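You operate a simulated robot arm through the tools that you are given. There is no shell and no other tool.

You run a simulated robot arm. Do the job below in one go: nothing can be reset, and whatever is moved stays where it is left.

## Task
Close the red knob and swap both red stoppers for black ones.
Fine: knob first; stand the red stoppers on the blue plate; the plug stays out.

It is judged by the outcome, as a careful person would: the job done as asked, and still so three seconds after it is handed in. It fails if anything else is knocked over, pushed out of place, dropped, spilled or broken. Lids that push on must go on centred and level and be pressed home; caps that screw on are set level and turned clockwise until they are tight.

## Robot
A 6-joint arm with a two-finger parallel gripper, fixed in place. Base frame: the origin is on the floor under the middle of its stand, x ahead of it, y to its left, z up; the work surface is at about z = 85. Lengths are in cm, angles in degrees, forces in N, time in s.
With the tool pointing down near the work surface it reaches from about 26 to 68 cm from the base axis. Its first joint turns from -66.0 to 66.0 degrees. Payload 2.9 kg.
The TCP is the grasp point between the finger pads, 3 cm short of the fingertips. In the tool frame z runs along the fingers and y along their closing line. The gripper opens to 11 cm. The fingers are 2 cm wide and 1 cm thick; the gripper's body (4.8 by 11.2 cm) begins 5.5 cm behind the TCP.
Orientation is that of the tool frame in the base frame, as [roll, pitch, yaw] about the fixed x, y, z axes, in that order (R = Rz(yaw) Ry(pitch) Rx(roll)). With the fingers straight down and closing along the base's y, the tool's x points along the base's -x, its y along +y and its z along -z.

## Interface
- The arm moves only by the tool jog_arm. Its argument "increments" is a list of rows, each a list of 3 entries, a list of its own where there are three numbers: the shift along the tool's x, y, z in cm, then the turn, a rotation vector about the tool's x, y, z in rad, then the finger opening in cm, from 0 to 11. In form: [[[dx, dy, dz], [rx, ry, rz], gripper], ...]. A call has 1 to 20 rows; each row shifts and turns the commanded pose from where the row before left it, along the tool's axes as they then stand. Rows are played at 5 a second. More than 5 cm and 8.6 degrees between two rows, or a gripper value outside its range, and nothing of the call is played. Where a pose cannot be reached the arm comes as near as it can. A force on the tool above 40 N (or 10 N above the force at the start of the call, whichever is more), or a blocked arm, ends the call early, and 0.2 s more pass. Each finger travels about 10.8 cm/s and halts on what it meets, pressing with about 23 N; the grip force reading is that of the motor and also rises with nothing between the fingers. The clock runs only during rows and for 0.2 s after the last one: add rows that do not move to give the fingers time. The reply holds the time, the measured pose of the TCP, the force on the tool along the base axes, the opening and the grip force, in the units named above and with some noise, with the torque about the TCP (base axes, N m) and any sound that the robot's microphone picked up.
- Cameras (640 x 400 px; columns grow to the right, rows downward): "scene" is fixed at [10.1, 43.99, 139.24]; the picture's right is [-0.49, -0.87, 0.00], its down [-0.50, 0.28, -0.82] and it looks along [0.71, -0.40, -0.58] (base axes); focal length 285 px, centre (320, 200). "wrist" rides on the gripper at [7.2, 1.7, -10.3] in the tool frame; the picture's right is [-0.23, 0.97, 0.00], its down [-0.76, -0.18, -0.62] and it looks along [-0.61, -0.14, 0.78] (tool axes); focal length 222 px, centre (320, 200). There is no depth. A picture from a camera that has moved, and an enlarged one, comes with that camera's place and axes in the base frame and with its lens. The place of the scene camera against the robot may be out by one fixed shift of up to 2.5 cm in any direction.
- snapshot(camera): a new picture of that camera. It takes no simulated time.
- enlarge(camera, box): a new picture of the part [left, top, right, bottom] of that camera's present view, enlarged. It takes no simulated time.
- close_job(): hands the job in; it is judged then, once.

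Nothing tells you positions but the pictures and the camera data. Unless the task says otherwise, let go and move clear before handing in.

The tools are called by a JSON object that holds its "api" and its "payload". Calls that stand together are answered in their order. jog_arm: Moves the arm, as the interface text tells. Its arguments: {"type":"object","properties":{"increments":{"type":"array","items":{"type":"array"}}},"required":["increments"]} The other tools are called the same way: snapshot (camera) takes a picture; enlarge (camera, box) takes an enlarged picture of a part of a camera's view; close_job () hands the job in.

At the start:

```text
clock: 0.0
eef_pos: [45.06, -8.18, 120.83]
orientation: [-180.0, 0.0, 179.9]
contact_force: [0.2, 0.0, 0.5]
moment: [0.03, 0.01, 0.0]
gripper_width: 11.01
finger_force: 0.1
```

scene: 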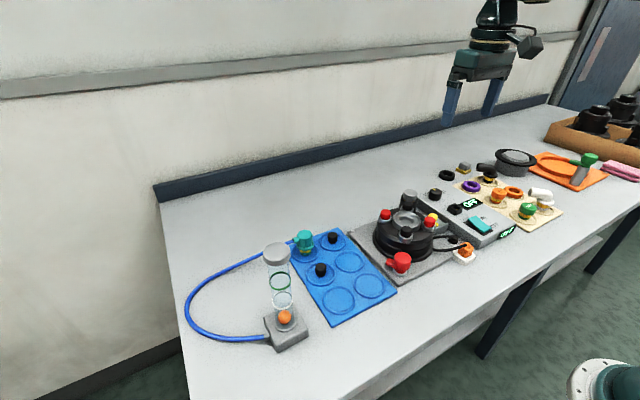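
wrist: 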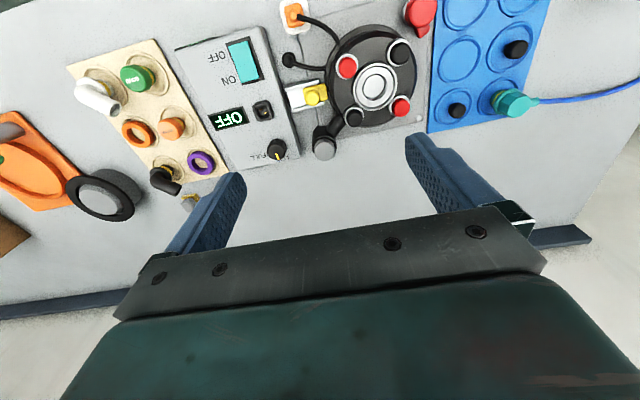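

I see a blue plate with black stoppers and a teal plug, and next to it a round black device with red stoppers and a red knob. I'll look closer before moving anything.

{"api": "enlarge", "payload": {"camera": "scene", "box": [340, 170, 500, 290]}}

{"api": "enlarge", "payload": {"camera": "scene", "box": [240, 210, 400, 340]}}

{"api": "enlarge", "payload": {"camera": "wrist", "box": [270, 0, 450, 160]}}

{"api": "enlarge", "payload": {"camera": "wrist", "box": [390, 0, 590, 150]}}

```text
3.33 times, centred on (420, 230) of scene
camera zoom: at [10.1, 43.99, 139.24], right [-0.49, -0.87, 0.0], down [-0.5, 0.28, -0.82], along [0.71, -0.4, -0.58], focal length 949 px, centre (-13, 100)
```

zoom: 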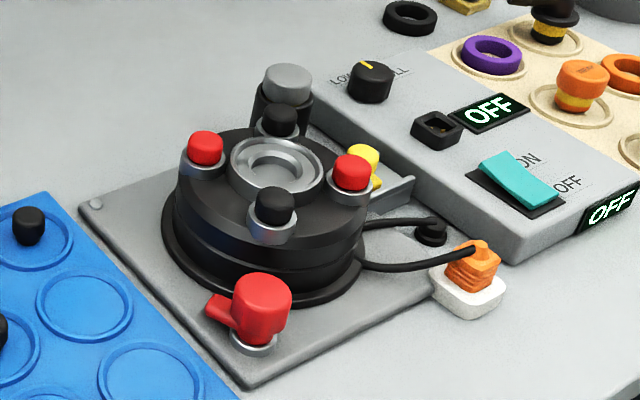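

```text
3.08 times, centred on (320, 275) of scene
camera zoom: at [10.1, 43.99, 139.24], right [-0.49, -0.87, 0.0], down [-0.5, 0.28, -0.82], along [0.71, -0.4, -0.58], focal length 876 px, centre (320, -31)
```

zoom: 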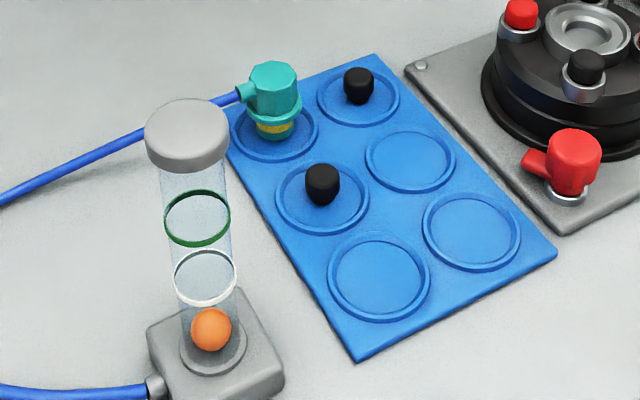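

```text
2.50 times, centred on (360, 80) of wrist
camera zoom: at [37.89, -6.46, 131.22], right [0.23, 0.97, 0.0], down [0.76, -0.18, 0.62], along [0.61, -0.14, -0.78], focal length 555 px, centre (220, 500)
```

zoom: 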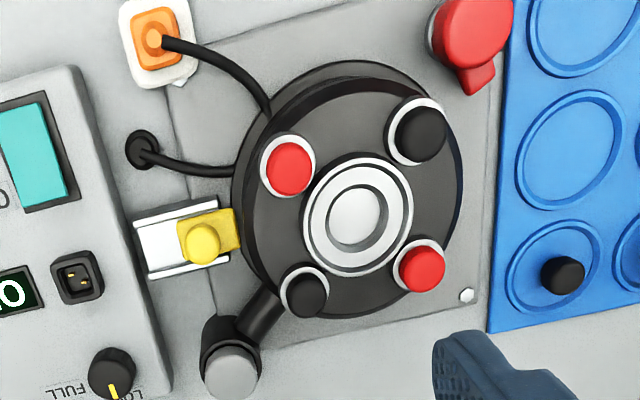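

```text
2.67 times, centred on (490, 75) of wrist
camera zoom: at [37.89, -6.46, 131.22], right [0.23, 0.97, 0.0], down [0.76, -0.18, 0.62], along [0.61, -0.14, -0.78], focal length 592 px, centre (-133, 533)
```

zoom: 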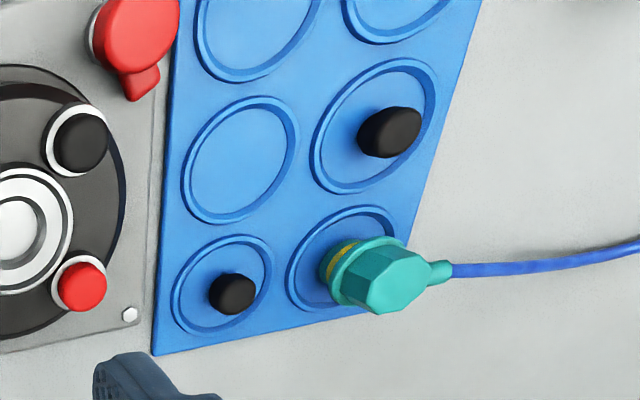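

The red knob looks to be near (40, 8), the round device near (47, 0) and the blue plate further left. I'm moving the wrist camera closer to check the knob and its lever.

{"api": "jog_arm", "payload": {"increments": [[[2.0, 4.0, 1.5], [0, 0, 0], 11], [[2.0, 4.0, 1.5], [0, 0, 0], 11], [[2.0, 4.0, 1.5], [0, 0, 0], 11], [[0, 0, 0], [0, 0, 0], 11]]}}

{"api": "snapshot", "payload": {"camera": "wrist"}}

{"api": "snapshot", "payload": {"camera": "scene"}}

```text
clock: 1.0
eef_pos: [39.34, 3.67, 116.33]
orientation: [180.0, 0.0, 180.0]
contact_force: [-1.0, -0.8, 0.6]
moment: [0.01, 0.01, 0.0]
gripper_width: 10.99
finger_force: 0.1
```

```text
taken
camera wrist: at [32.13, 5.39, 126.72], right [0.23, 0.97, 0.0], down [0.76, -0.18, 0.62], along [0.61, -0.14, -0.78], focal length 222 px, centre (320, 200)
```

wrist: 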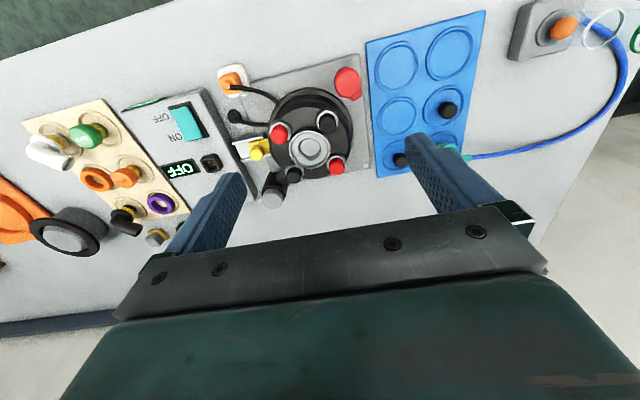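

```text
taken
```

scene: 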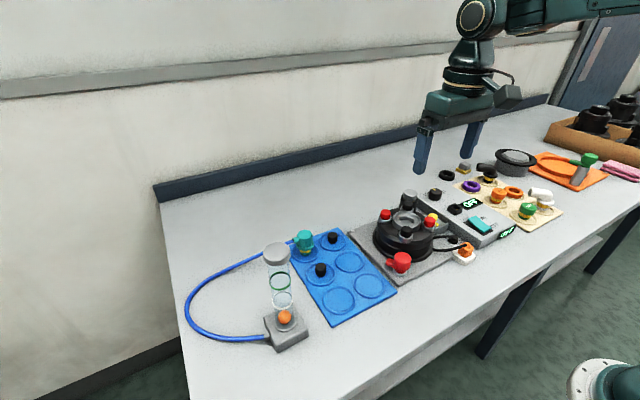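

The knob triangulates to about (40.2, 8.0, 89). I'm going lower and nearer to the base to see its lever and any markings close up.

{"api": "jog_arm", "payload": {"increments": [[[1.6, 0.8, 3.8], [0, 0, 0], 11], [[1.6, 0.8, 3.8], [0, 0, 0], 11], [[1.6, 0.8, 3.8], [0, 0, 0], 11], [[1.6, 0.8, 3.8], [0, 0, 0], 11], [[0, 0, 0], [0, 0, 0], 11]]}}

{"api": "snapshot", "payload": {"camera": "wrist"}}

{"api": "enlarge", "payload": {"camera": "wrist", "box": [220, 80, 420, 220]}}

```text
clock: 2.2
eef_pos: [33.06, 7.16, 101.23]
orientation: [-180.0, 0.1, 180.0]
contact_force: [-0.6, -0.5, 0.1]
moment: [0.02, 0.0, 0.0]
gripper_width: 10.99
finger_force: 0.0
```

```text
taken
camera wrist: at [25.77, 8.99, 111.56], right [0.23, 0.97, 0.0], down [0.76, -0.18, 0.62], along [0.61, -0.14, -0.78], focal length 222 px, centre (320, 200)
```

wrist: 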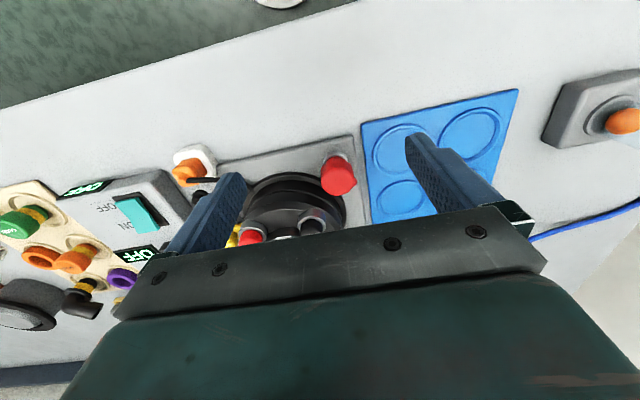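

```text
2.86 times, centred on (320, 150) of wrist
camera zoom: at [25.77, 8.99, 111.56], right [0.23, 0.97, 0.0], down [0.76, -0.18, 0.62], along [0.61, -0.14, -0.78], focal length 635 px, centre (320, 343)
```

zoom: 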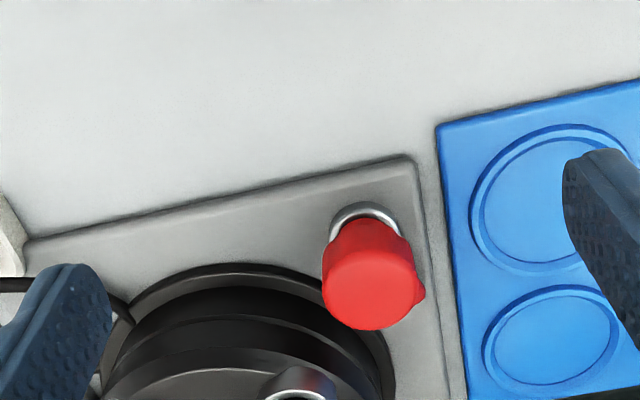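

The knob is a red cylinder on a metal collar, with a small beak pointing roughly toward +x+y. I'm zooming in from the scene camera for more detail on how it closes.

{"api": "enlarge", "payload": {"camera": "scene", "box": [375, 235, 435, 285]}}

{"api": "enlarge", "payload": {"camera": "scene", "box": [370, 185, 450, 245]}}

{"api": "enlarge", "payload": {"camera": "wrist", "box": [305, 140, 375, 210]}}

{"api": "enlarge", "payload": {"camera": "scene", "box": [430, 140, 580, 250]}}

```text
8.00 times, centred on (405, 260) of scene
camera zoom: at [10.1, 43.99, 139.24], right [-0.49, -0.87, 0.0], down [-0.5, 0.28, -0.82], along [0.71, -0.4, -0.58], focal length 2278 px, centre (-360, -280)
```

zoom: 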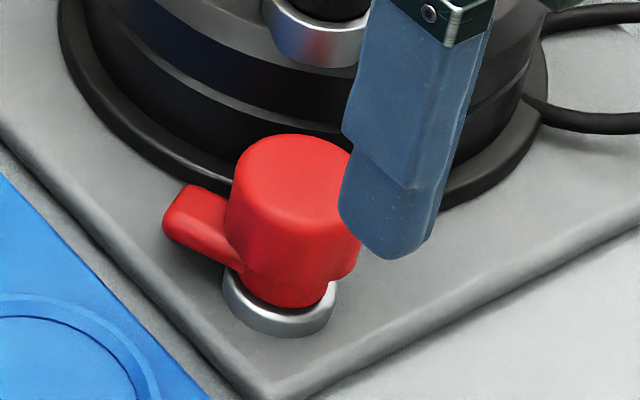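

```text
6.67 times, centred on (410, 215) of scene
camera zoom: at [10.1, 43.99, 139.24], right [-0.49, -0.87, 0.0], down [-0.5, 0.28, -0.82], along [0.71, -0.4, -0.58], focal length 1898 px, centre (-280, 100)
```

zoom: 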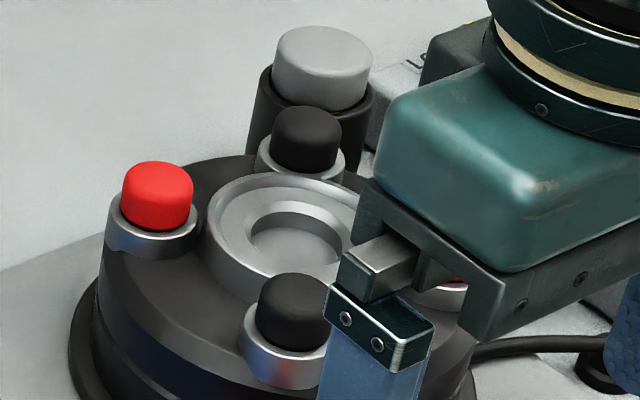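

```text
5.71 times, centred on (340, 175) of wrist
camera zoom: at [25.77, 8.99, 111.56], right [0.23, 0.97, 0.0], down [0.76, -0.18, 0.62], along [0.61, -0.14, -0.78], focal length 1269 px, centre (206, 343)
```

zoom: 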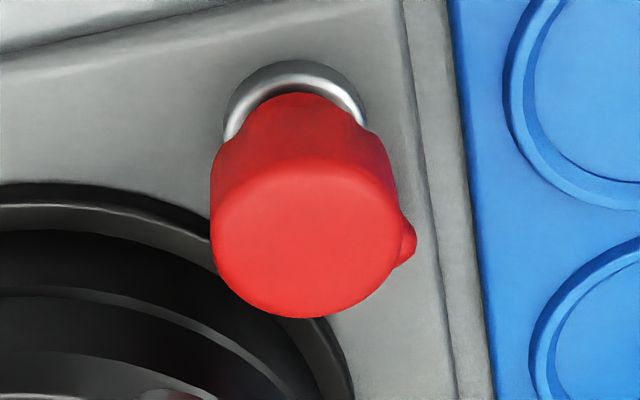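

```text
3.64 times, centred on (505, 195) of scene
camera zoom: at [10.1, 43.99, 139.24], right [-0.49, -0.87, 0.0], down [-0.5, 0.28, -0.82], along [0.71, -0.4, -0.58], focal length 1035 px, centre (-353, 218)
```

zoom: 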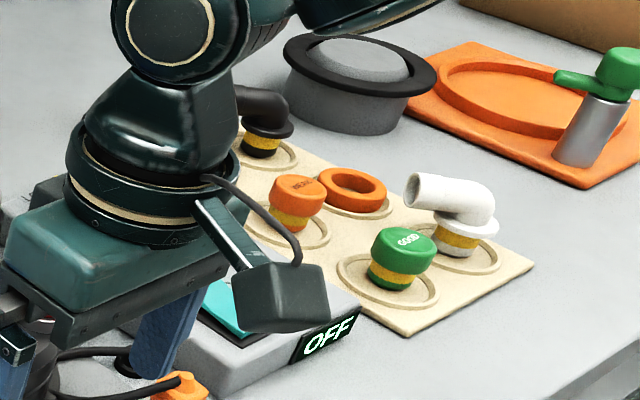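

The knob carries a lever, and the nearby stopper tops sit at about z 93.5. I'm moving over the knob, still high, to centre on it.

{"api": "jog_arm", "payload": {"increments": [[[-3.5, 0.4, 0], [0, 0, 0], 11], [[-3.6, 0.4, 0], [0, 0, 0], 8], [[0, 0, 0], [0, 0, 0], 8], [[0, 0, 0], [0, 0, 0], 8]]}}

{"api": "snapshot", "payload": {"camera": "wrist"}}

{"api": "enlarge", "payload": {"camera": "wrist", "box": [240, 60, 400, 200]}}

{"api": "snapshot", "payload": {"camera": "scene"}}

```text
clock: 3.2
eef_pos: [39.82, 7.94, 101.25]
orientation: [180.0, 0.0, -179.9]
contact_force: [-0.8, 0.0, 0.2]
moment: [0.0, 0.01, 0.01]
gripper_width: 8.01
finger_force: 0.1
```

```text
taken
camera wrist: at [32.55, 9.7, 111.65], right [0.23, 0.97, 0.0], down [0.76, -0.18, 0.62], along [0.61, -0.14, -0.78], focal length 222 px, centre (320, 200)
```

wrist: 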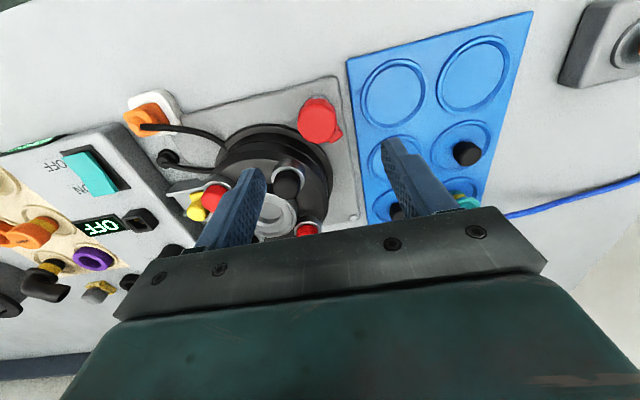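

```text
2.86 times, centred on (320, 130) of wrist
camera zoom: at [32.55, 9.7, 111.65], right [0.23, 0.97, 0.0], down [0.76, -0.18, 0.62], along [0.61, -0.14, -0.78], focal length 635 px, centre (320, 400)
```

zoom: 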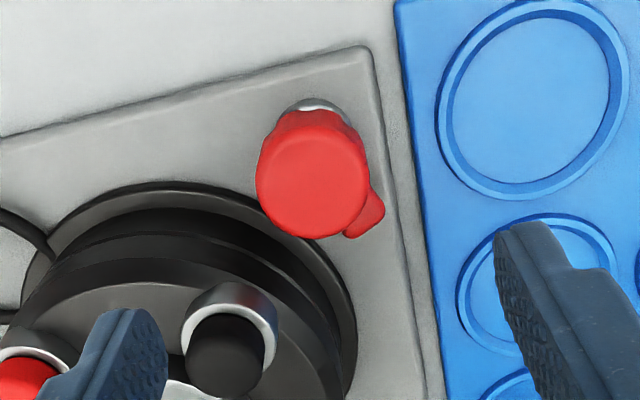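

```text
taken
```

scene: 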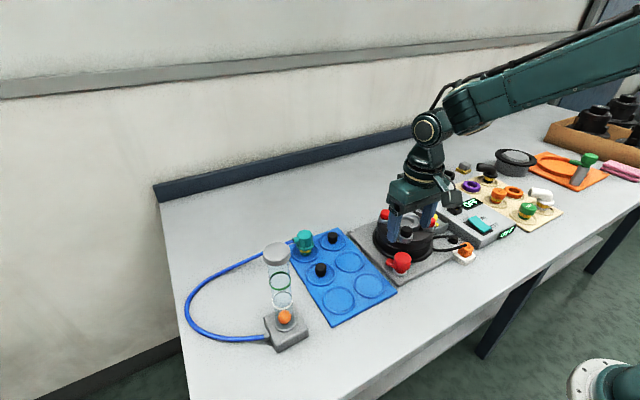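

The knob top sits at about (40.03, 7.8, 90.7), with the lever at about 42° azimuth and z 87.8–89.7. I'll centre on it, yaw so the fingers close across the lever, and check the alignment before going down.

{"api": "jog_arm", "payload": {"increments": [[[-0.2, -0.17, 0], [0, 0, 0], 5.4], [[0, 0, 0], [0, 0, -0.147], 5.4], [[0, 0, 0], [0, 0, -0.147], 5.4], [[0, 0, 0], [0, 0, -0.147], 5.4], [[0, 0, 0], [0, 0, -0.147], 5.4], [[0, 0, 0], [0, 0, -0.147], 5.4], [[0, 0, 3], [0, 0, 0], 5.4], [[0, 0, 0], [0, 0, 0], 5.4]]}}

{"api": "snapshot", "payload": {"camera": "wrist"}}

{"api": "enlarge", "payload": {"camera": "wrist", "box": [240, 80, 400, 200]}}

{"api": "enlarge", "payload": {"camera": "scene", "box": [360, 185, 460, 285]}}

```text
clock: 5.0
eef_pos: [40.04, 7.91, 98.12]
orientation: [-179.9, -0.1, -137.8]
contact_force: [0.0, 0.2, 0.4]
moment: [-0.01, 0.01, -0.01]
gripper_width: 5.38
finger_force: 0.1
```

```text
taken
camera wrist: at [33.59, 4.32, 108.42], right [-0.49, 0.87, 0.0], down [0.68, 0.38, 0.62], along [0.54, 0.3, -0.78], focal length 222 px, centre (320, 200)
```

wrist: 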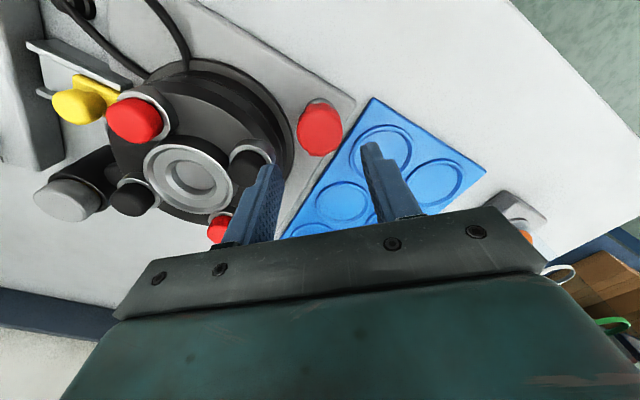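

```text
3.33 times, centred on (320, 140) of wrist
camera zoom: at [33.59, 4.32, 108.42], right [-0.49, 0.87, 0.0], down [0.68, 0.38, 0.62], along [0.54, 0.3, -0.78], focal length 740 px, centre (320, 400)
```

zoom: 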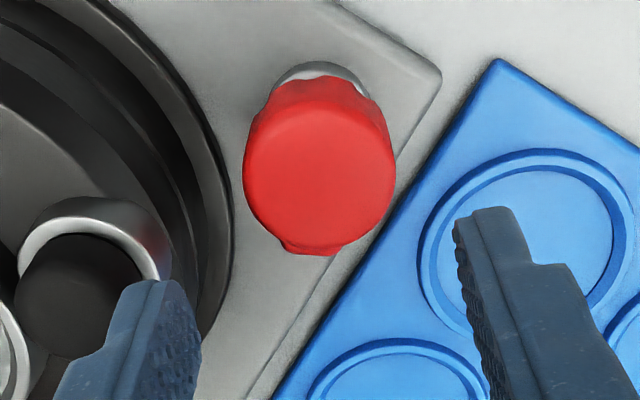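

```text
4.00 times, centred on (410, 235) of scene
camera zoom: at [10.1, 43.99, 139.24], right [-0.49, -0.87, 0.0], down [-0.5, 0.28, -0.82], along [0.71, -0.4, -0.58], focal length 1139 px, centre (-40, 60)
```

zoom: 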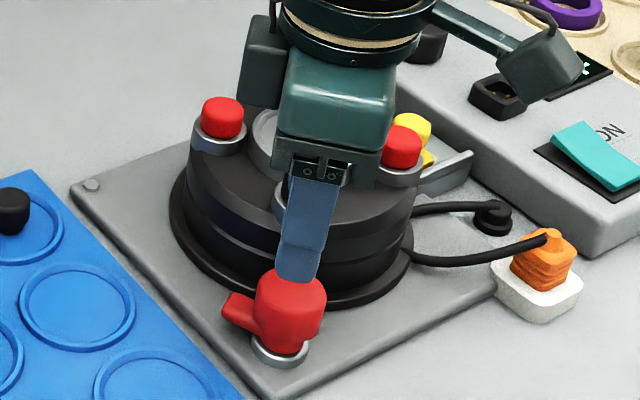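

The yaw lines the lever up with the image vertical, and the knob is centred between the fingers. I'm checking the gap to the device body before descending.

{"api": "enlarge", "payload": {"camera": "wrist", "box": [260, 90, 340, 160]}}

{"api": "enlarge", "payload": {"camera": "scene", "box": [390, 225, 430, 260]}}

```text
5.71 times, centred on (300, 125) of wrist
camera zoom: at [33.59, 4.32, 108.42], right [-0.49, 0.87, 0.0], down [0.68, 0.38, 0.62], along [0.54, 0.3, -0.78], focal length 1269 px, centre (434, 629)
```

zoom: 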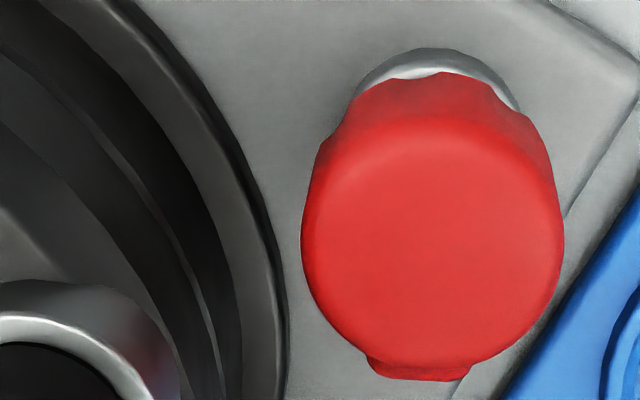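

```text
11.43 times, centred on (410, 242) of scene
camera zoom: at [10.1, 43.99, 139.24], right [-0.49, -0.87, 0.0], down [-0.5, 0.28, -0.82], along [0.71, -0.4, -0.58], focal length 3254 px, centre (-709, -286)
```

zoom: 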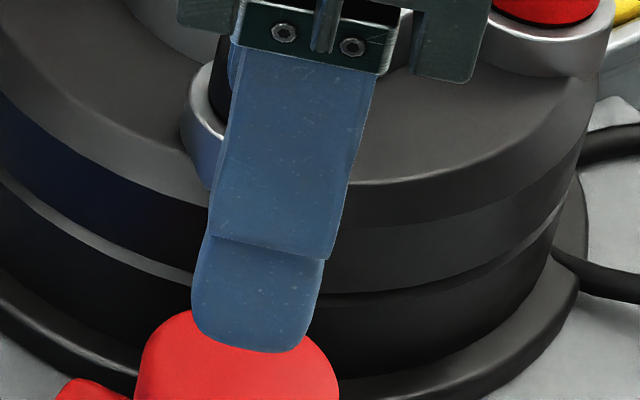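

The device wall comes within about 3.5 cm of the knob on that side, so closing nearly along y leaves more room. I'm yawing back to about 185° and lowering part way to check.

{"api": "jog_arm", "payload": {"increments": [[[0, 0, 0], [0, 0, 0.13], 4.8], [[0, 0, 0], [0, 0, 0.13], 4.8], [[0, 0, 0], [0, 0, 0.13], 4.8], [[0, 0, 0], [0, 0, 0.13], 4.8], [[0, 0, 0], [0, 0, 0.13], 4.8], [[0.12, -0.08, 2.5], [0, 0, 0], 4.8], [[0, 0, 0], [0, 0, 0], 4.8]]}}

{"api": "enlarge", "payload": {"camera": "wrist", "box": [240, 90, 400, 200]}}

{"api": "enlarge", "payload": {"camera": "scene", "box": [360, 205, 460, 285]}}

```text
clock: 6.6
eef_pos: [39.96, 7.57, 95.61]
orientation: [179.9, 0.1, -175.2]
contact_force: [-0.3, -0.2, -0.4]
moment: [0.01, 0.03, -0.01]
gripper_width: 4.79
finger_force: 0.1
```

```text
3.64 times, centred on (320, 145) of wrist
camera zoom: at [32.52, 8.64, 105.94], right [0.15, 0.99, 0.0], down [0.77, -0.11, 0.62], along [0.62, -0.09, -0.78], focal length 808 px, centre (320, 400)
```

zoom: 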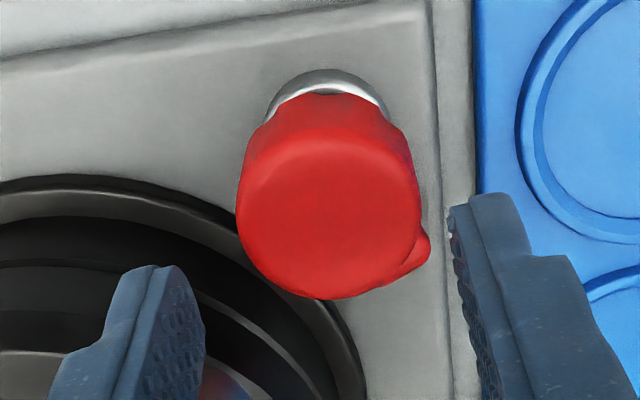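

```text
5.00 times, centred on (410, 245) of scene
camera zoom: at [10.1, 43.99, 139.24], right [-0.49, -0.87, 0.0], down [-0.5, 0.28, -0.82], along [0.71, -0.4, -0.58], focal length 1424 px, centre (-130, -25)
```

zoom: 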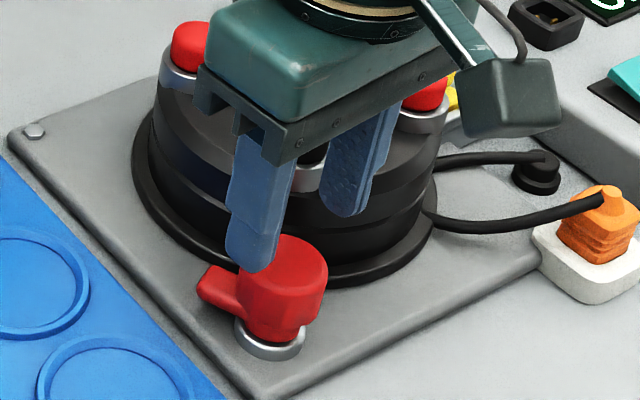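

The knob is only about 0.17 cm off in y. I'm correcting that and descending to grip the upper part of the knob.

{"api": "jog_arm", "payload": {"increments": [[[0, 0.17, 0], [0, 0, 0], 4.8], [[0, 0, 1.5], [0, 0, 0], 4.8], [[0, 0, 1.5], [0, 0, 0], 4.8], [[0, 0, 1.2], [0, 0, 0], 4.8], [[0, 0, 0], [0, 0, 0], 4.8]]}}

{"api": "snapshot", "payload": {"camera": "wrist"}}

{"api": "enlarge", "payload": {"camera": "scene", "box": [360, 205, 460, 285]}}

```text
clock: 7.8
eef_pos: [39.9, 7.8, 91.46]
orientation: [-180.0, 0.0, -175.2]
contact_force: [0.3, -0.3, -0.8]
moment: [0.0, -0.03, 0.01]
gripper_width: 4.79
finger_force: 0.1
```

```text
taken
camera wrist: at [32.56, 8.81, 101.7], right [0.14, 0.99, 0.0], down [0.77, -0.11, 0.62], along [0.62, -0.09, -0.78], focal length 222 px, centre (320, 200)
```

wrist: 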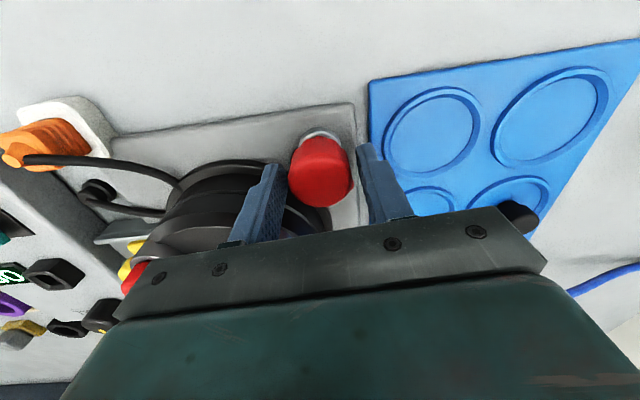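

```text
5.00 times, centred on (410, 245) of scene
camera zoom: at [10.1, 43.99, 139.24], right [-0.49, -0.87, 0.0], down [-0.5, 0.28, -0.82], along [0.71, -0.4, -0.58], focal length 1424 px, centre (-130, -25)
```

zoom: 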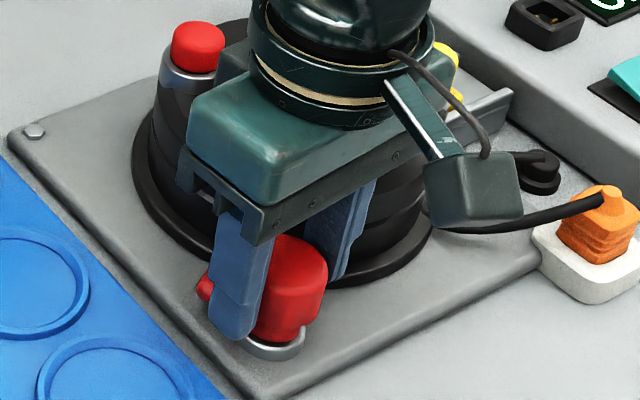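

The fingers straddle the knob with clearance. I'm closing on it gently.

{"api": "jog_arm", "payload": {"increments": [[[0, 0, 0], [0, 0, 0], 3.0], [[0, 0, 0], [0, 0, 0], 3.0], [[0, 0, 0], [0, 0, 0], 3.0]]}}

```text
clock: 8.6
eef_pos: [39.98, 7.65, 91.39]
orientation: [-180.0, -0.1, -175.0]
contact_force: [-0.3, 2.2, -5.1]
moment: [0.17, -0.38, 0.01]
gripper_width: 3.7
finger_force: 44.7
```

The grip is firm at 3.7 cm. I'm turning clockwise by a small amount first and watching the torque.

{"api": "jog_arm", "payload": {"increments": [[[0, 0, 0], [0, 0, 0.08], 3.0], [[0, 0, 0], [0, 0, 0.08], 3.0], [[0, 0, 0], [0, 0, 0.08], 3.0]]}}

{"api": "enlarge", "payload": {"camera": "scene", "box": [360, 205, 460, 285]}}

{"api": "enlarge", "payload": {"camera": "wrist", "box": [240, 90, 400, 210]}}

```text
clock: 9.4
eef_pos: [39.92, 7.68, 91.52]
orientation: [-179.9, -0.1, 170.9]
contact_force: [5.7, -6.3, -33.0]
moment: [1.08, -0.55, 0.08]
gripper_width: 3.73
finger_force: 44.5
```

```text
5.00 times, centred on (410, 245) of scene
camera zoom: at [10.16, 43.98, 139.24], right [-0.49, -0.87, 0.0], down [-0.5, 0.28, -0.82], along [0.71, -0.4, -0.58], focal length 1424 px, centre (-130, -25)
```

zoom: 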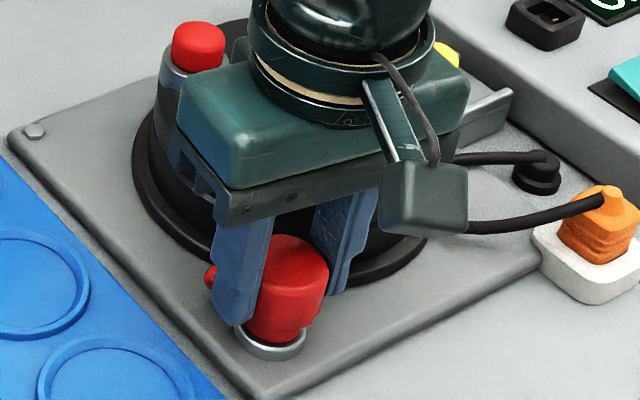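

```text
3.33 times, centred on (320, 150) of wrist
camera zoom: at [33.05, 10.56, 101.76], right [0.38, 0.93, 0.0], down [0.73, -0.29, 0.62], along [0.57, -0.24, -0.78], focal length 740 px, centre (320, 367)
```

zoom: 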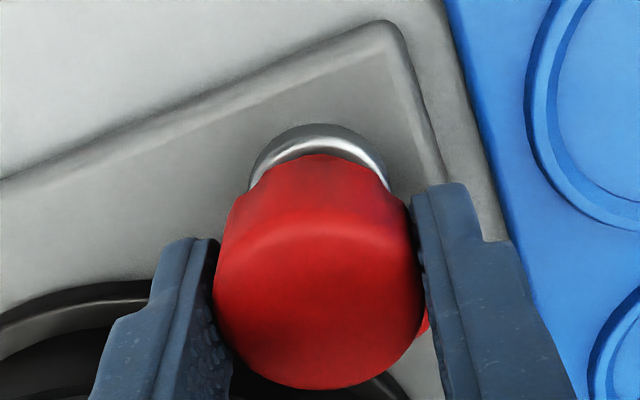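

The torque is small, but the force reads -33 N in z, as though the knob is drawing the tool downward like a screw. I'm easing down a little to see whether that relieves it.

{"api": "jog_arm", "payload": {"increments": [[[0, 0, 0.05], [0, 0, 0], 3.0]]}}

```text
clock: 9.8
eef_pos: [39.83, 7.66, 91.3]
orientation: [-179.9, -0.1, 170.9]
contact_force: [1.2, -7.5, -28.0]
moment: [0.14, -0.55, 0.0]
gripper_width: 3.73
finger_force: 44.5
```

Moving down relieves the force, so I'm continuing down in small steps.

{"api": "jog_arm", "payload": {"increments": [[[0, 0, 0.1], [0, 0, 0], 3.0], [[0, 0, 0.1], [0, 0, 0], 3.0]]}}

{"api": "enlarge", "payload": {"camera": "scene", "box": [360, 205, 460, 285]}}

```text
clock: 10.4
eef_pos: [39.87, 7.6, 91.43]
orientation: [-180.0, -0.1, 171.1]
contact_force: [-3.7, -5.5, 2.5]
moment: [-0.31, 1.15, 0.04]
gripper_width: 3.71
finger_force: 45.1
```

```text
5.00 times, centred on (410, 245) of scene
camera zoom: at [10.09, 43.98, 139.24], right [-0.49, -0.87, 0.0], down [-0.5, 0.28, -0.82], along [0.71, -0.4, -0.58], focal length 1424 px, centre (-130, -25)
```

zoom: 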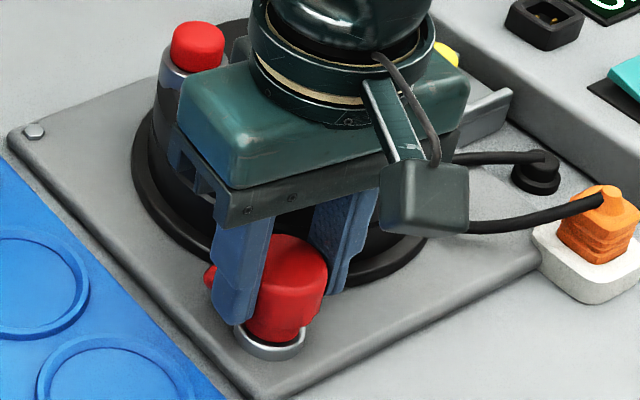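

The force is back near zero. I'm turning clockwise further in short steps and adjusting the height as needed.

{"api": "jog_arm", "payload": {"increments": [[[0, 0, 0], [0, 0, 0.08], 3.0], [[0, 0, 0], [0, 0, 0.08], 3.0]]}}

```text
clock: 11.0
eef_pos: [39.85, 7.62, 91.46]
orientation: [179.9, 0.1, 161.9]
contact_force: [-12.2, -7.2, 28.6]
moment: [-0.17, 0.66, 0.03]
gripper_width: 3.68
finger_force: 45.1
```

The z force has flipped sign without any vertical move, so I'm taking a static reading to judge how steady it is.

{"api": "jog_arm", "payload": {"increments": [[[0, 0, 0], [0, 0, 0], 3.0]]}}

{"api": "enlarge", "payload": {"camera": "wrist", "box": [240, 90, 400, 210]}}

{"api": "enlarge", "payload": {"camera": "scene", "box": [360, 205, 460, 285]}}

```text
clock: 11.4
eef_pos: [39.95, 7.68, 91.46]
orientation: [179.9, 0.0, 161.9]
contact_force: [-10.3, -5.9, 32.3]
moment: [-0.33, 0.29, 0.0]
gripper_width: 3.73
finger_force: 44.9
```

```text
3.33 times, centred on (320, 150) of wrist
camera zoom: at [33.52, 11.57, 101.69], right [0.52, 0.86, 0.0], down [0.67, -0.41, 0.62], along [0.54, -0.32, -0.78], focal length 740 px, centre (320, 367)
```

zoom: 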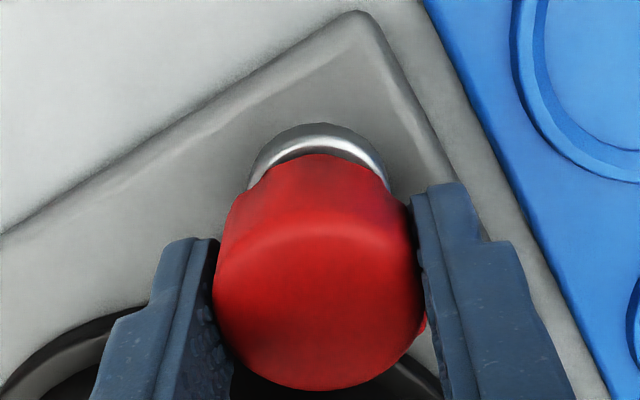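

```text
5.00 times, centred on (410, 245) of scene
camera zoom: at [10.03, 43.97, 139.25], right [-0.49, -0.87, 0.0], down [-0.5, 0.28, -0.82], along [0.71, -0.4, -0.58], focal length 1424 px, centre (-130, -25)
```

zoom: 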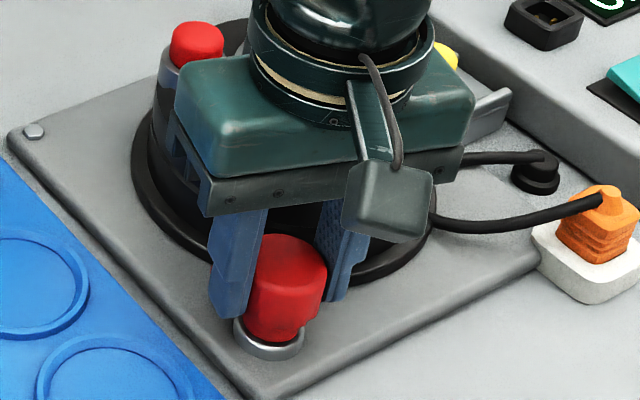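

The knob is turning with the gripper, and the z force looks like position-hold bias while gripped. I'm relieving it by raising slightly, then continuing the turn.

{"api": "jog_arm", "payload": {"increments": [[[0, 0, -0.12], [0, 0, 0], 3.0], [[0, 0, 0], [0, 0, 0], 3.0]]}}

```text
clock: 12.0
eef_pos: [39.87, 7.73, 91.47]
orientation: [-179.9, 0.1, 161.9]
contact_force: [-6.1, -5.9, 11.7]
moment: [-0.15, -0.92, 0.04]
gripper_width: 3.67
finger_force: 45.0
```

{"api": "jog_arm", "payload": {"increments": [[[0, 0, -0.05], [0, 0, 0.1], 3.0], [[0, 0, 0], [0, 0, 0.1], 3.0], [[0, 0, 0], [0, 0, 0], 3.0]]}}

```text
clock: 12.8
eef_pos: [39.85, 7.68, 91.39]
orientation: [-179.8, 0.0, 150.5]
contact_force: [2.7, -7.9, -14.3]
moment: [-0.06, -1.13, 0.04]
gripper_width: 3.68
finger_force: 44.9
```

The turn is smooth with little torque about the axis. I'm continuing clockwise with small readings.

{"api": "jog_arm", "payload": {"increments": [[[0, 0, 0.08], [0, 0, 0.1], 3.0], [[0, 0, 0], [0, 0, 0.1], 3.0], [[0, 0, 0], [0, 0, 0], 3.0]]}}

```text
clock: 13.6
eef_pos: [40.07, 7.67, 91.39]
orientation: [-179.8, 0.0, 138.9]
contact_force: [-0.7, -18.6, -1.7]
moment: [0.46, 0.49, 0.02]
gripper_width: 3.68
finger_force: 45.1
```

The side force shows a slight off-centre pull toward +y. I'm shifting the tool a little toward -y and continuing the turn.

{"api": "jog_arm", "payload": {"increments": [[[-0.07, -0.08, 0], [0, 0, 0.1], 3.0], [[0, 0, 0], [0, 0, 0.1], 3.0], [[0, 0, 0], [0, 0, 0], 3.0]]}}

{"api": "enlarge", "payload": {"camera": "wrist", "box": [240, 90, 400, 210]}}

{"api": "enlarge", "payload": {"camera": "scene", "box": [360, 205, 460, 285]}}

```text
clock: 14.4
eef_pos: [39.85, 7.68, 91.52]
orientation: [-180.0, 0.0, 127.7]
contact_force: [-9.1, -5.1, -0.5]
moment: [-0.77, -0.52, 0.0]
gripper_width: 3.66
finger_force: 44.7
```

```text
3.33 times, centred on (320, 150) of wrist
camera zoom: at [36.82, 14.44, 101.71], right [0.91, 0.41, 0.0], down [0.32, -0.71, 0.62], along [0.26, -0.57, -0.78], focal length 740 px, centre (320, 367)
```

zoom: 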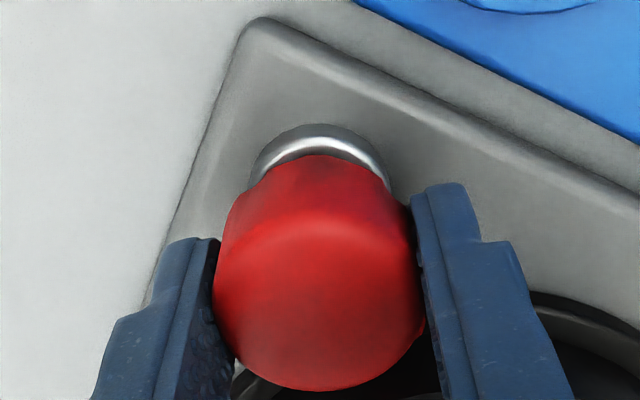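

```text
5.00 times, centred on (410, 245) of scene
camera zoom: at [10.08, 43.98, 139.24], right [-0.49, -0.87, 0.0], down [-0.5, 0.28, -0.82], along [0.71, -0.4, -0.58], focal length 1424 px, centre (-130, -25)
```

zoom: 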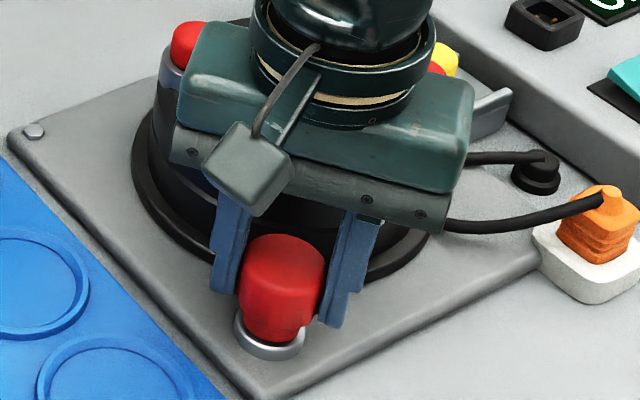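

I've turned about 57° with no stop yet, and the lever is now behind the knob. I'm carrying on clockwise.

{"api": "jog_arm", "payload": {"increments": [[[0, 0, 0], [0, 0, 0.1], 3.0], [[0, 0, 0], [0, 0, 0.1], 3.0], [[0, 0, 0], [0, 0, 0], 3.0]]}}

```text
clock: 15.2
eef_pos: [39.9, 7.58, 91.33]
orientation: [-179.9, 0.0, 116.0]
contact_force: [-9.8, -10.0, 0.8]
moment: [0.38, 0.33, 1.18]
gripper_width: 3.69
finger_force: 44.6
```

A resisting torque of 1.18 N m has appeared after almost none, which looks like a stop. I'm nudging slightly further to confirm.

{"api": "jog_arm", "payload": {"increments": [[[0, 0, 0], [0, 0, 0.04], 3.0], [[0, 0, 0], [0, 0, 0], 3.0]]}}

{"api": "enlarge", "payload": {"camera": "scene", "box": [360, 205, 460, 285]}}

{"api": "enlarge", "payload": {"camera": "wrist", "box": [240, 90, 400, 210]}}

```text
clock: 15.8
eef_pos: [39.81, 7.54, 91.33]
orientation: [180.0, 0.1, 113.8]
contact_force: [-14.3, -17.6, 13.6]
moment: [0.06, -0.24, 1.03]
gripper_width: 3.73
finger_force: 45.0
```

```text
5.00 times, centred on (410, 245) of scene
camera zoom: at [10.05, 43.94, 139.26], right [-0.49, -0.87, 0.0], down [-0.5, 0.28, -0.82], along [0.71, -0.4, -0.58], focal length 1424 px, centre (-130, -25)
```

zoom: 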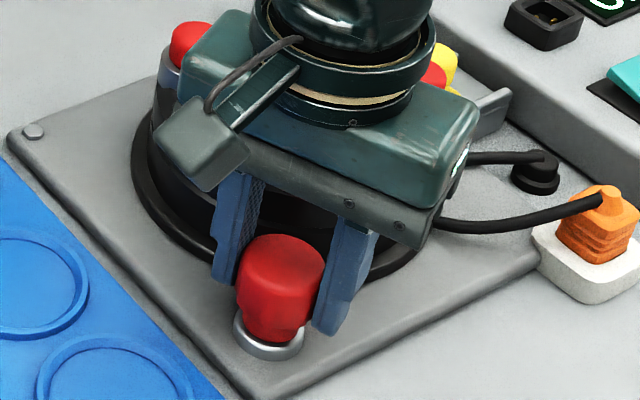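

```text
3.33 times, centred on (320, 150) of wrist
camera zoom: at [38.53, 14.92, 101.68], right [0.98, 0.18, 0.0], down [0.14, -0.77, 0.62], along [0.11, -0.61, -0.78], focal length 740 px, centre (320, 367)
```

zoom: 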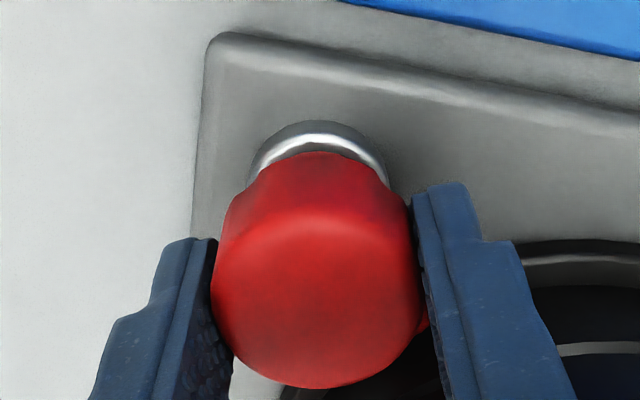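

The torque holds at about 1 N m, consistent with a stop. I'm letting go and lifting clear to look at where the lever ended up.

{"api": "jog_arm", "payload": {"increments": [[[0, 0, 0], [0, 0, 0], 4.8], [[0, 0, 0], [0, 0, 0], 4.8], [[0, 0, -2], [0, 0, 0], 4.8], [[0, 0, -3], [0, 0, 0], 4.8], [[0, 0, 0], [0, 0, 0], 4.8]]}}

{"api": "enlarge", "payload": {"camera": "wrist", "box": [240, 70, 400, 210]}}

{"api": "enlarge", "payload": {"camera": "scene", "box": [360, 205, 460, 285]}}

```text
clock: 17.0
eef_pos: [39.73, 7.66, 96.35]
orientation: [-179.9, 0.0, 113.8]
contact_force: [-0.9, -0.2, 0.3]
moment: [-0.01, -0.02, -0.01]
gripper_width: 4.83
finger_force: 0.0
```

```text
2.86 times, centred on (320, 140) of wrist
camera zoom: at [38.35, 15.01, 106.63], right [0.98, 0.19, 0.0], down [0.14, -0.77, 0.62], along [0.12, -0.61, -0.78], focal length 635 px, centre (320, 371)
```

zoom: 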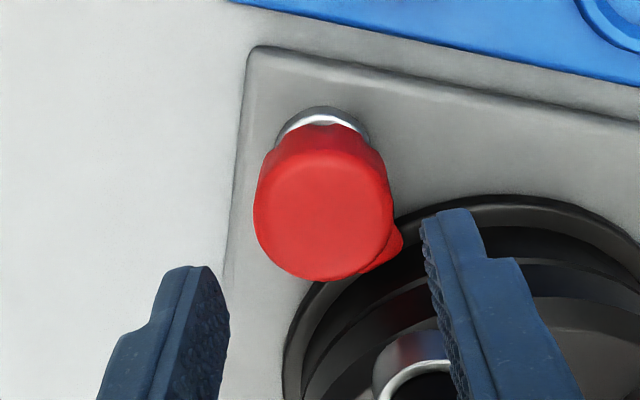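

```text
5.00 times, centred on (410, 245) of scene
camera zoom: at [10.1, 43.99, 139.24], right [-0.49, -0.87, 0.0], down [-0.5, 0.28, -0.82], along [0.71, -0.4, -0.58], focal length 1424 px, centre (-130, -25)
```

zoom: 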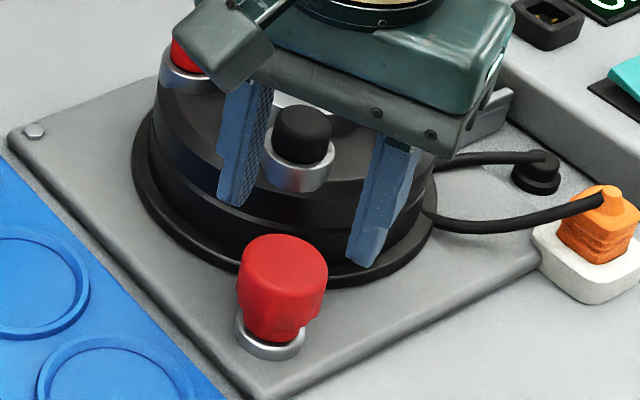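

The lever has moved from about 42° to about -28°. I'm regrasping at right angles to it to confirm that it really is against its clockwise stop.

{"api": "jog_arm", "payload": {"increments": [[[0, 0, 0], [0, 0, -0.133], 4.8], [[0, 0, 0], [0, 0, -0.133], 4.8], [[0, 0, 0], [0, 0, -0.133], 4.8], [[0, 0, 0], [0, 0, -0.133], 4.8], [[0, 0, 0], [0, 0, -0.133], 4.8], [[0, 0, 0], [0, 0, 0], 4.8]]}}

{"api": "enlarge", "payload": {"camera": "wrist", "box": [240, 70, 400, 210]}}

```text
clock: 18.4
eef_pos: [39.88, 7.63, 96.26]
orientation: [-180.0, 0.1, 152.0]
contact_force: [-0.2, -0.3, -0.1]
moment: [0.0, 0.0, -0.01]
gripper_width: 4.78
finger_force: 0.0
```

```text
2.86 times, centred on (320, 140) of wrist
camera zoom: at [34.27, 12.63, 106.62], right [0.66, 0.75, 0.0], down [0.59, -0.51, 0.62], along [0.47, -0.41, -0.78], focal length 635 px, centre (320, 371)
```

zoom: 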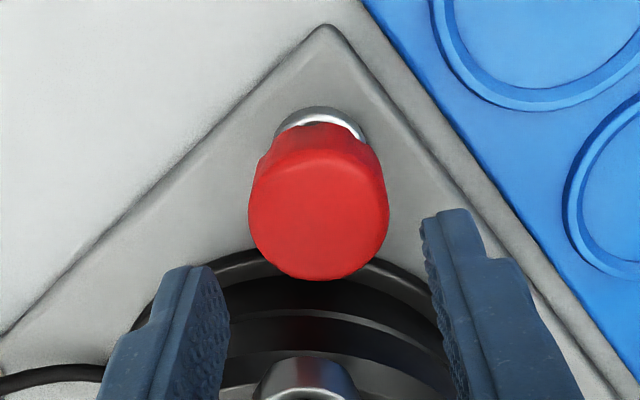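

The knob is well centred. I'm descending, gripping and testing for further clockwise travel.

{"api": "jog_arm", "payload": {"increments": [[[0, 0, 1.7], [0, 0, 0], 4.8], [[0, 0, 1.7], [0, 0, 0], 4.8], [[0, 0, 1.5], [0, 0, 0], 4.8], [[0, 0, 0], [0, 0, 0], 4.8], [[0, 0, 0], [0, 0, 0], 2.8], [[0, 0, 0], [0, 0, 0], 2.8], [[0, 0, 0], [0, 0, 0], 2.8]]}}

{"api": "jog_arm", "payload": {"increments": [[[0, 0, 0], [0, 0, 0.06], 2.8], [[0, 0, 0], [0, 0, 0], 2.8]]}}

{"api": "jog_arm", "payload": {"increments": [[[0, 0, 0], [0, 0, 0.06], 2.8], [[0, 0, 0], [0, 0, 0], 2.8]]}}

```text
clock: 20.0
eef_pos: [39.97, 7.49, 91.41]
orientation: [179.9, 0.0, 152.0]
contact_force: [2.2, 5.4, -9.8]
moment: [0.22, -0.36, -0.01]
gripper_width: 3.68
finger_force: 45.1
```

```text
clock: 20.6
eef_pos: [39.87, 7.66, 91.6]
orientation: [179.9, 0.0, 148.6]
contact_force: [-0.4, 6.6, 9.0]
moment: [-0.19, 0.32, 1.07]
gripper_width: 3.63
finger_force: 44.9
```

```text
clock: 21.2
eef_pos: [40.07, 7.61, 91.55]
orientation: [179.9, 0.0, 145.0]
contact_force: [-0.8, 3.8, 17.6]
moment: [-0.19, 0.11, 1.14]
gripper_width: 3.69
finger_force: 44.8
```

An immediate 1.1 N m with the pads just slipping means the knob is against its clockwise stop, so it's closed. I'm releasing, lifting and looking at the round device with its stoppers.

{"api": "jog_arm", "payload": {"increments": [[[0, 0, 0], [0, 0, 0], 4.8], [[0, 0, 0], [0, 0, 0], 4.8], [[0, 0, -2], [0, 0, 0], 4.8], [[0, 0, -4], [0, 0, 0], 4.8], [[0, 0, -4], [0, 0, 0], 4.8], [[0, 0, 0], [0, 0, 0], 4.8]]}}

{"api": "snapshot", "payload": {"camera": "wrist"}}

{"api": "enlarge", "payload": {"camera": "wrist", "box": [240, 70, 400, 210]}}

{"api": "enlarge", "payload": {"camera": "scene", "box": [340, 180, 500, 290]}}

```text
clock: 22.6
eef_pos: [39.82, 8.01, 101.37]
orientation: [180.0, 0.0, 145.1]
contact_force: [0.8, 0.6, 0.2]
moment: [0.01, 0.02, -0.04]
gripper_width: 4.81
finger_force: 0.1
```

```text
taken
camera wrist: at [34.88, 13.66, 111.78], right [0.74, 0.67, 0.0], down [0.52, -0.58, 0.62], along [0.42, -0.46, -0.78], focal length 222 px, centre (320, 200)
```

wrist: 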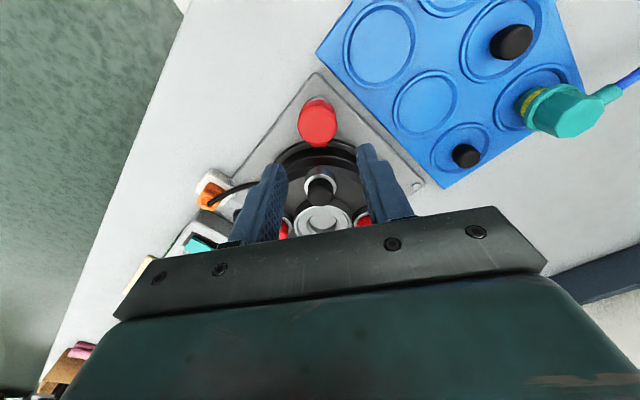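

```text
2.86 times, centred on (320, 140) of wrist
camera zoom: at [34.88, 13.66, 111.78], right [0.74, 0.67, 0.0], down [0.52, -0.58, 0.62], along [0.42, -0.46, -0.78], focal length 635 px, centre (320, 371)
```

zoom: 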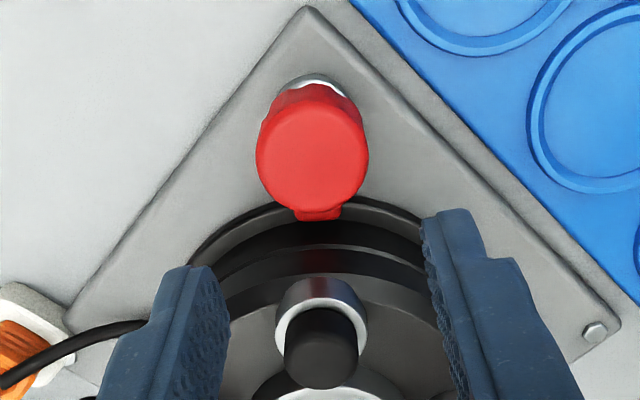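

```text
3.64 times, centred on (420, 235) of scene
camera zoom: at [10.1, 43.99, 139.24], right [-0.49, -0.87, 0.0], down [-0.5, 0.28, -0.82], along [0.71, -0.4, -0.58], focal length 1035 px, centre (-44, 73)
```

zoom: 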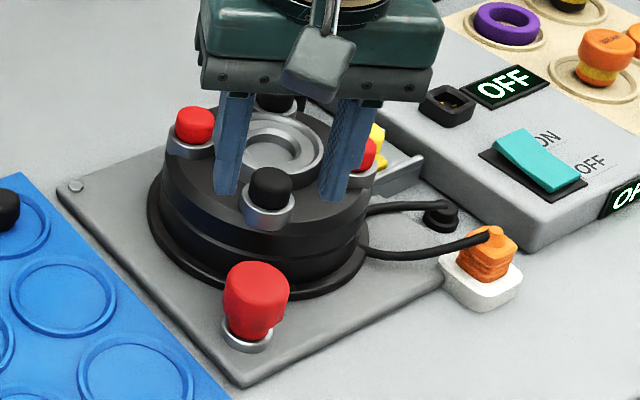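

The lever now points at the device centre and the knob is closed. Next I'm looking closely at the black stoppers on the blue plate, staying high.

{"api": "jog_arm", "payload": {"increments": [[[0, 0, 0], [0, 0, -0.122], 6], [[0, 0, 0], [0, 0, -0.122], 6], [[0, 0, 0], [0, 0, -0.122], 6], [[0, 0, 0], [0, 0, -0.122], 6], [[0, 0, 0], [0, 0, -0.122], 6], [[0, 4, 0], [0, 0, 0], 6], [[0, 4, 0], [0, 0, 0], 6], [[0, 4, 0], [0, 0, 0], 6], [[0, 0, 0], [0, 0, 0], 6]]}}

{"api": "snapshot", "payload": {"camera": "wrist"}}

{"api": "enlarge", "payload": {"camera": "wrist", "box": [240, 40, 420, 190]}}

{"api": "enlarge", "payload": {"camera": "scene", "box": [280, 220, 400, 320]}}

```text
clock: 24.6
eef_pos: [39.61, 19.91, 101.73]
orientation: [179.8, -0.1, 180.0]
contact_force: [0.3, 0.1, 0.3]
moment: [-0.01, 0.0, -0.02]
gripper_width: 5.98
finger_force: 0.1
```

```text
taken
camera wrist: at [32.38, 21.73, 112.01], right [0.23, 0.97, 0.0], down [0.76, -0.18, 0.62], along [0.61, -0.14, -0.78], focal length 222 px, centre (320, 200)
```

wrist: 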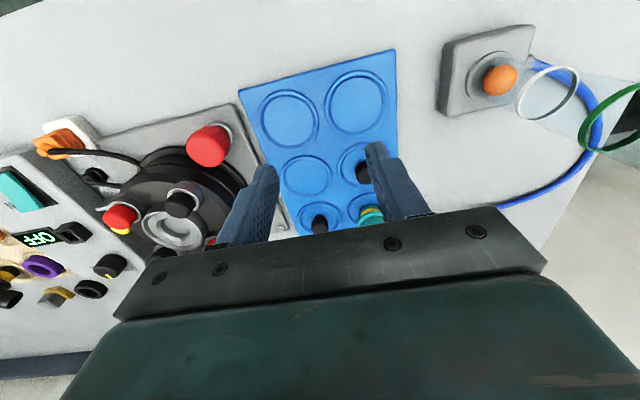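

```text
2.67 times, centred on (330, 115) of wrist
camera zoom: at [32.38, 21.73, 112.01], right [0.23, 0.97, 0.0], down [0.76, -0.18, 0.62], along [0.61, -0.14, -0.78], focal length 592 px, centre (293, 427)
```

zoom: 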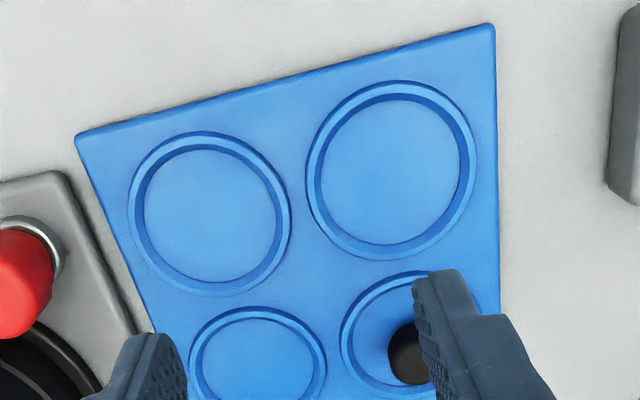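

```text
4.00 times, centred on (340, 270) of scene
camera zoom: at [10.1, 43.99, 139.24], right [-0.49, -0.87, 0.0], down [-0.5, 0.28, -0.82], along [0.71, -0.4, -0.58], focal length 1139 px, centre (240, -80)
```

zoom: 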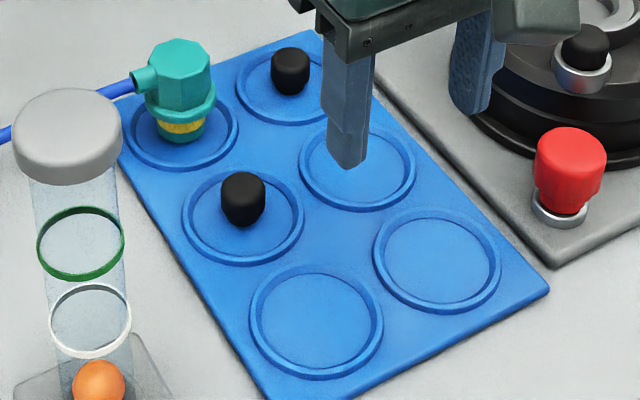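

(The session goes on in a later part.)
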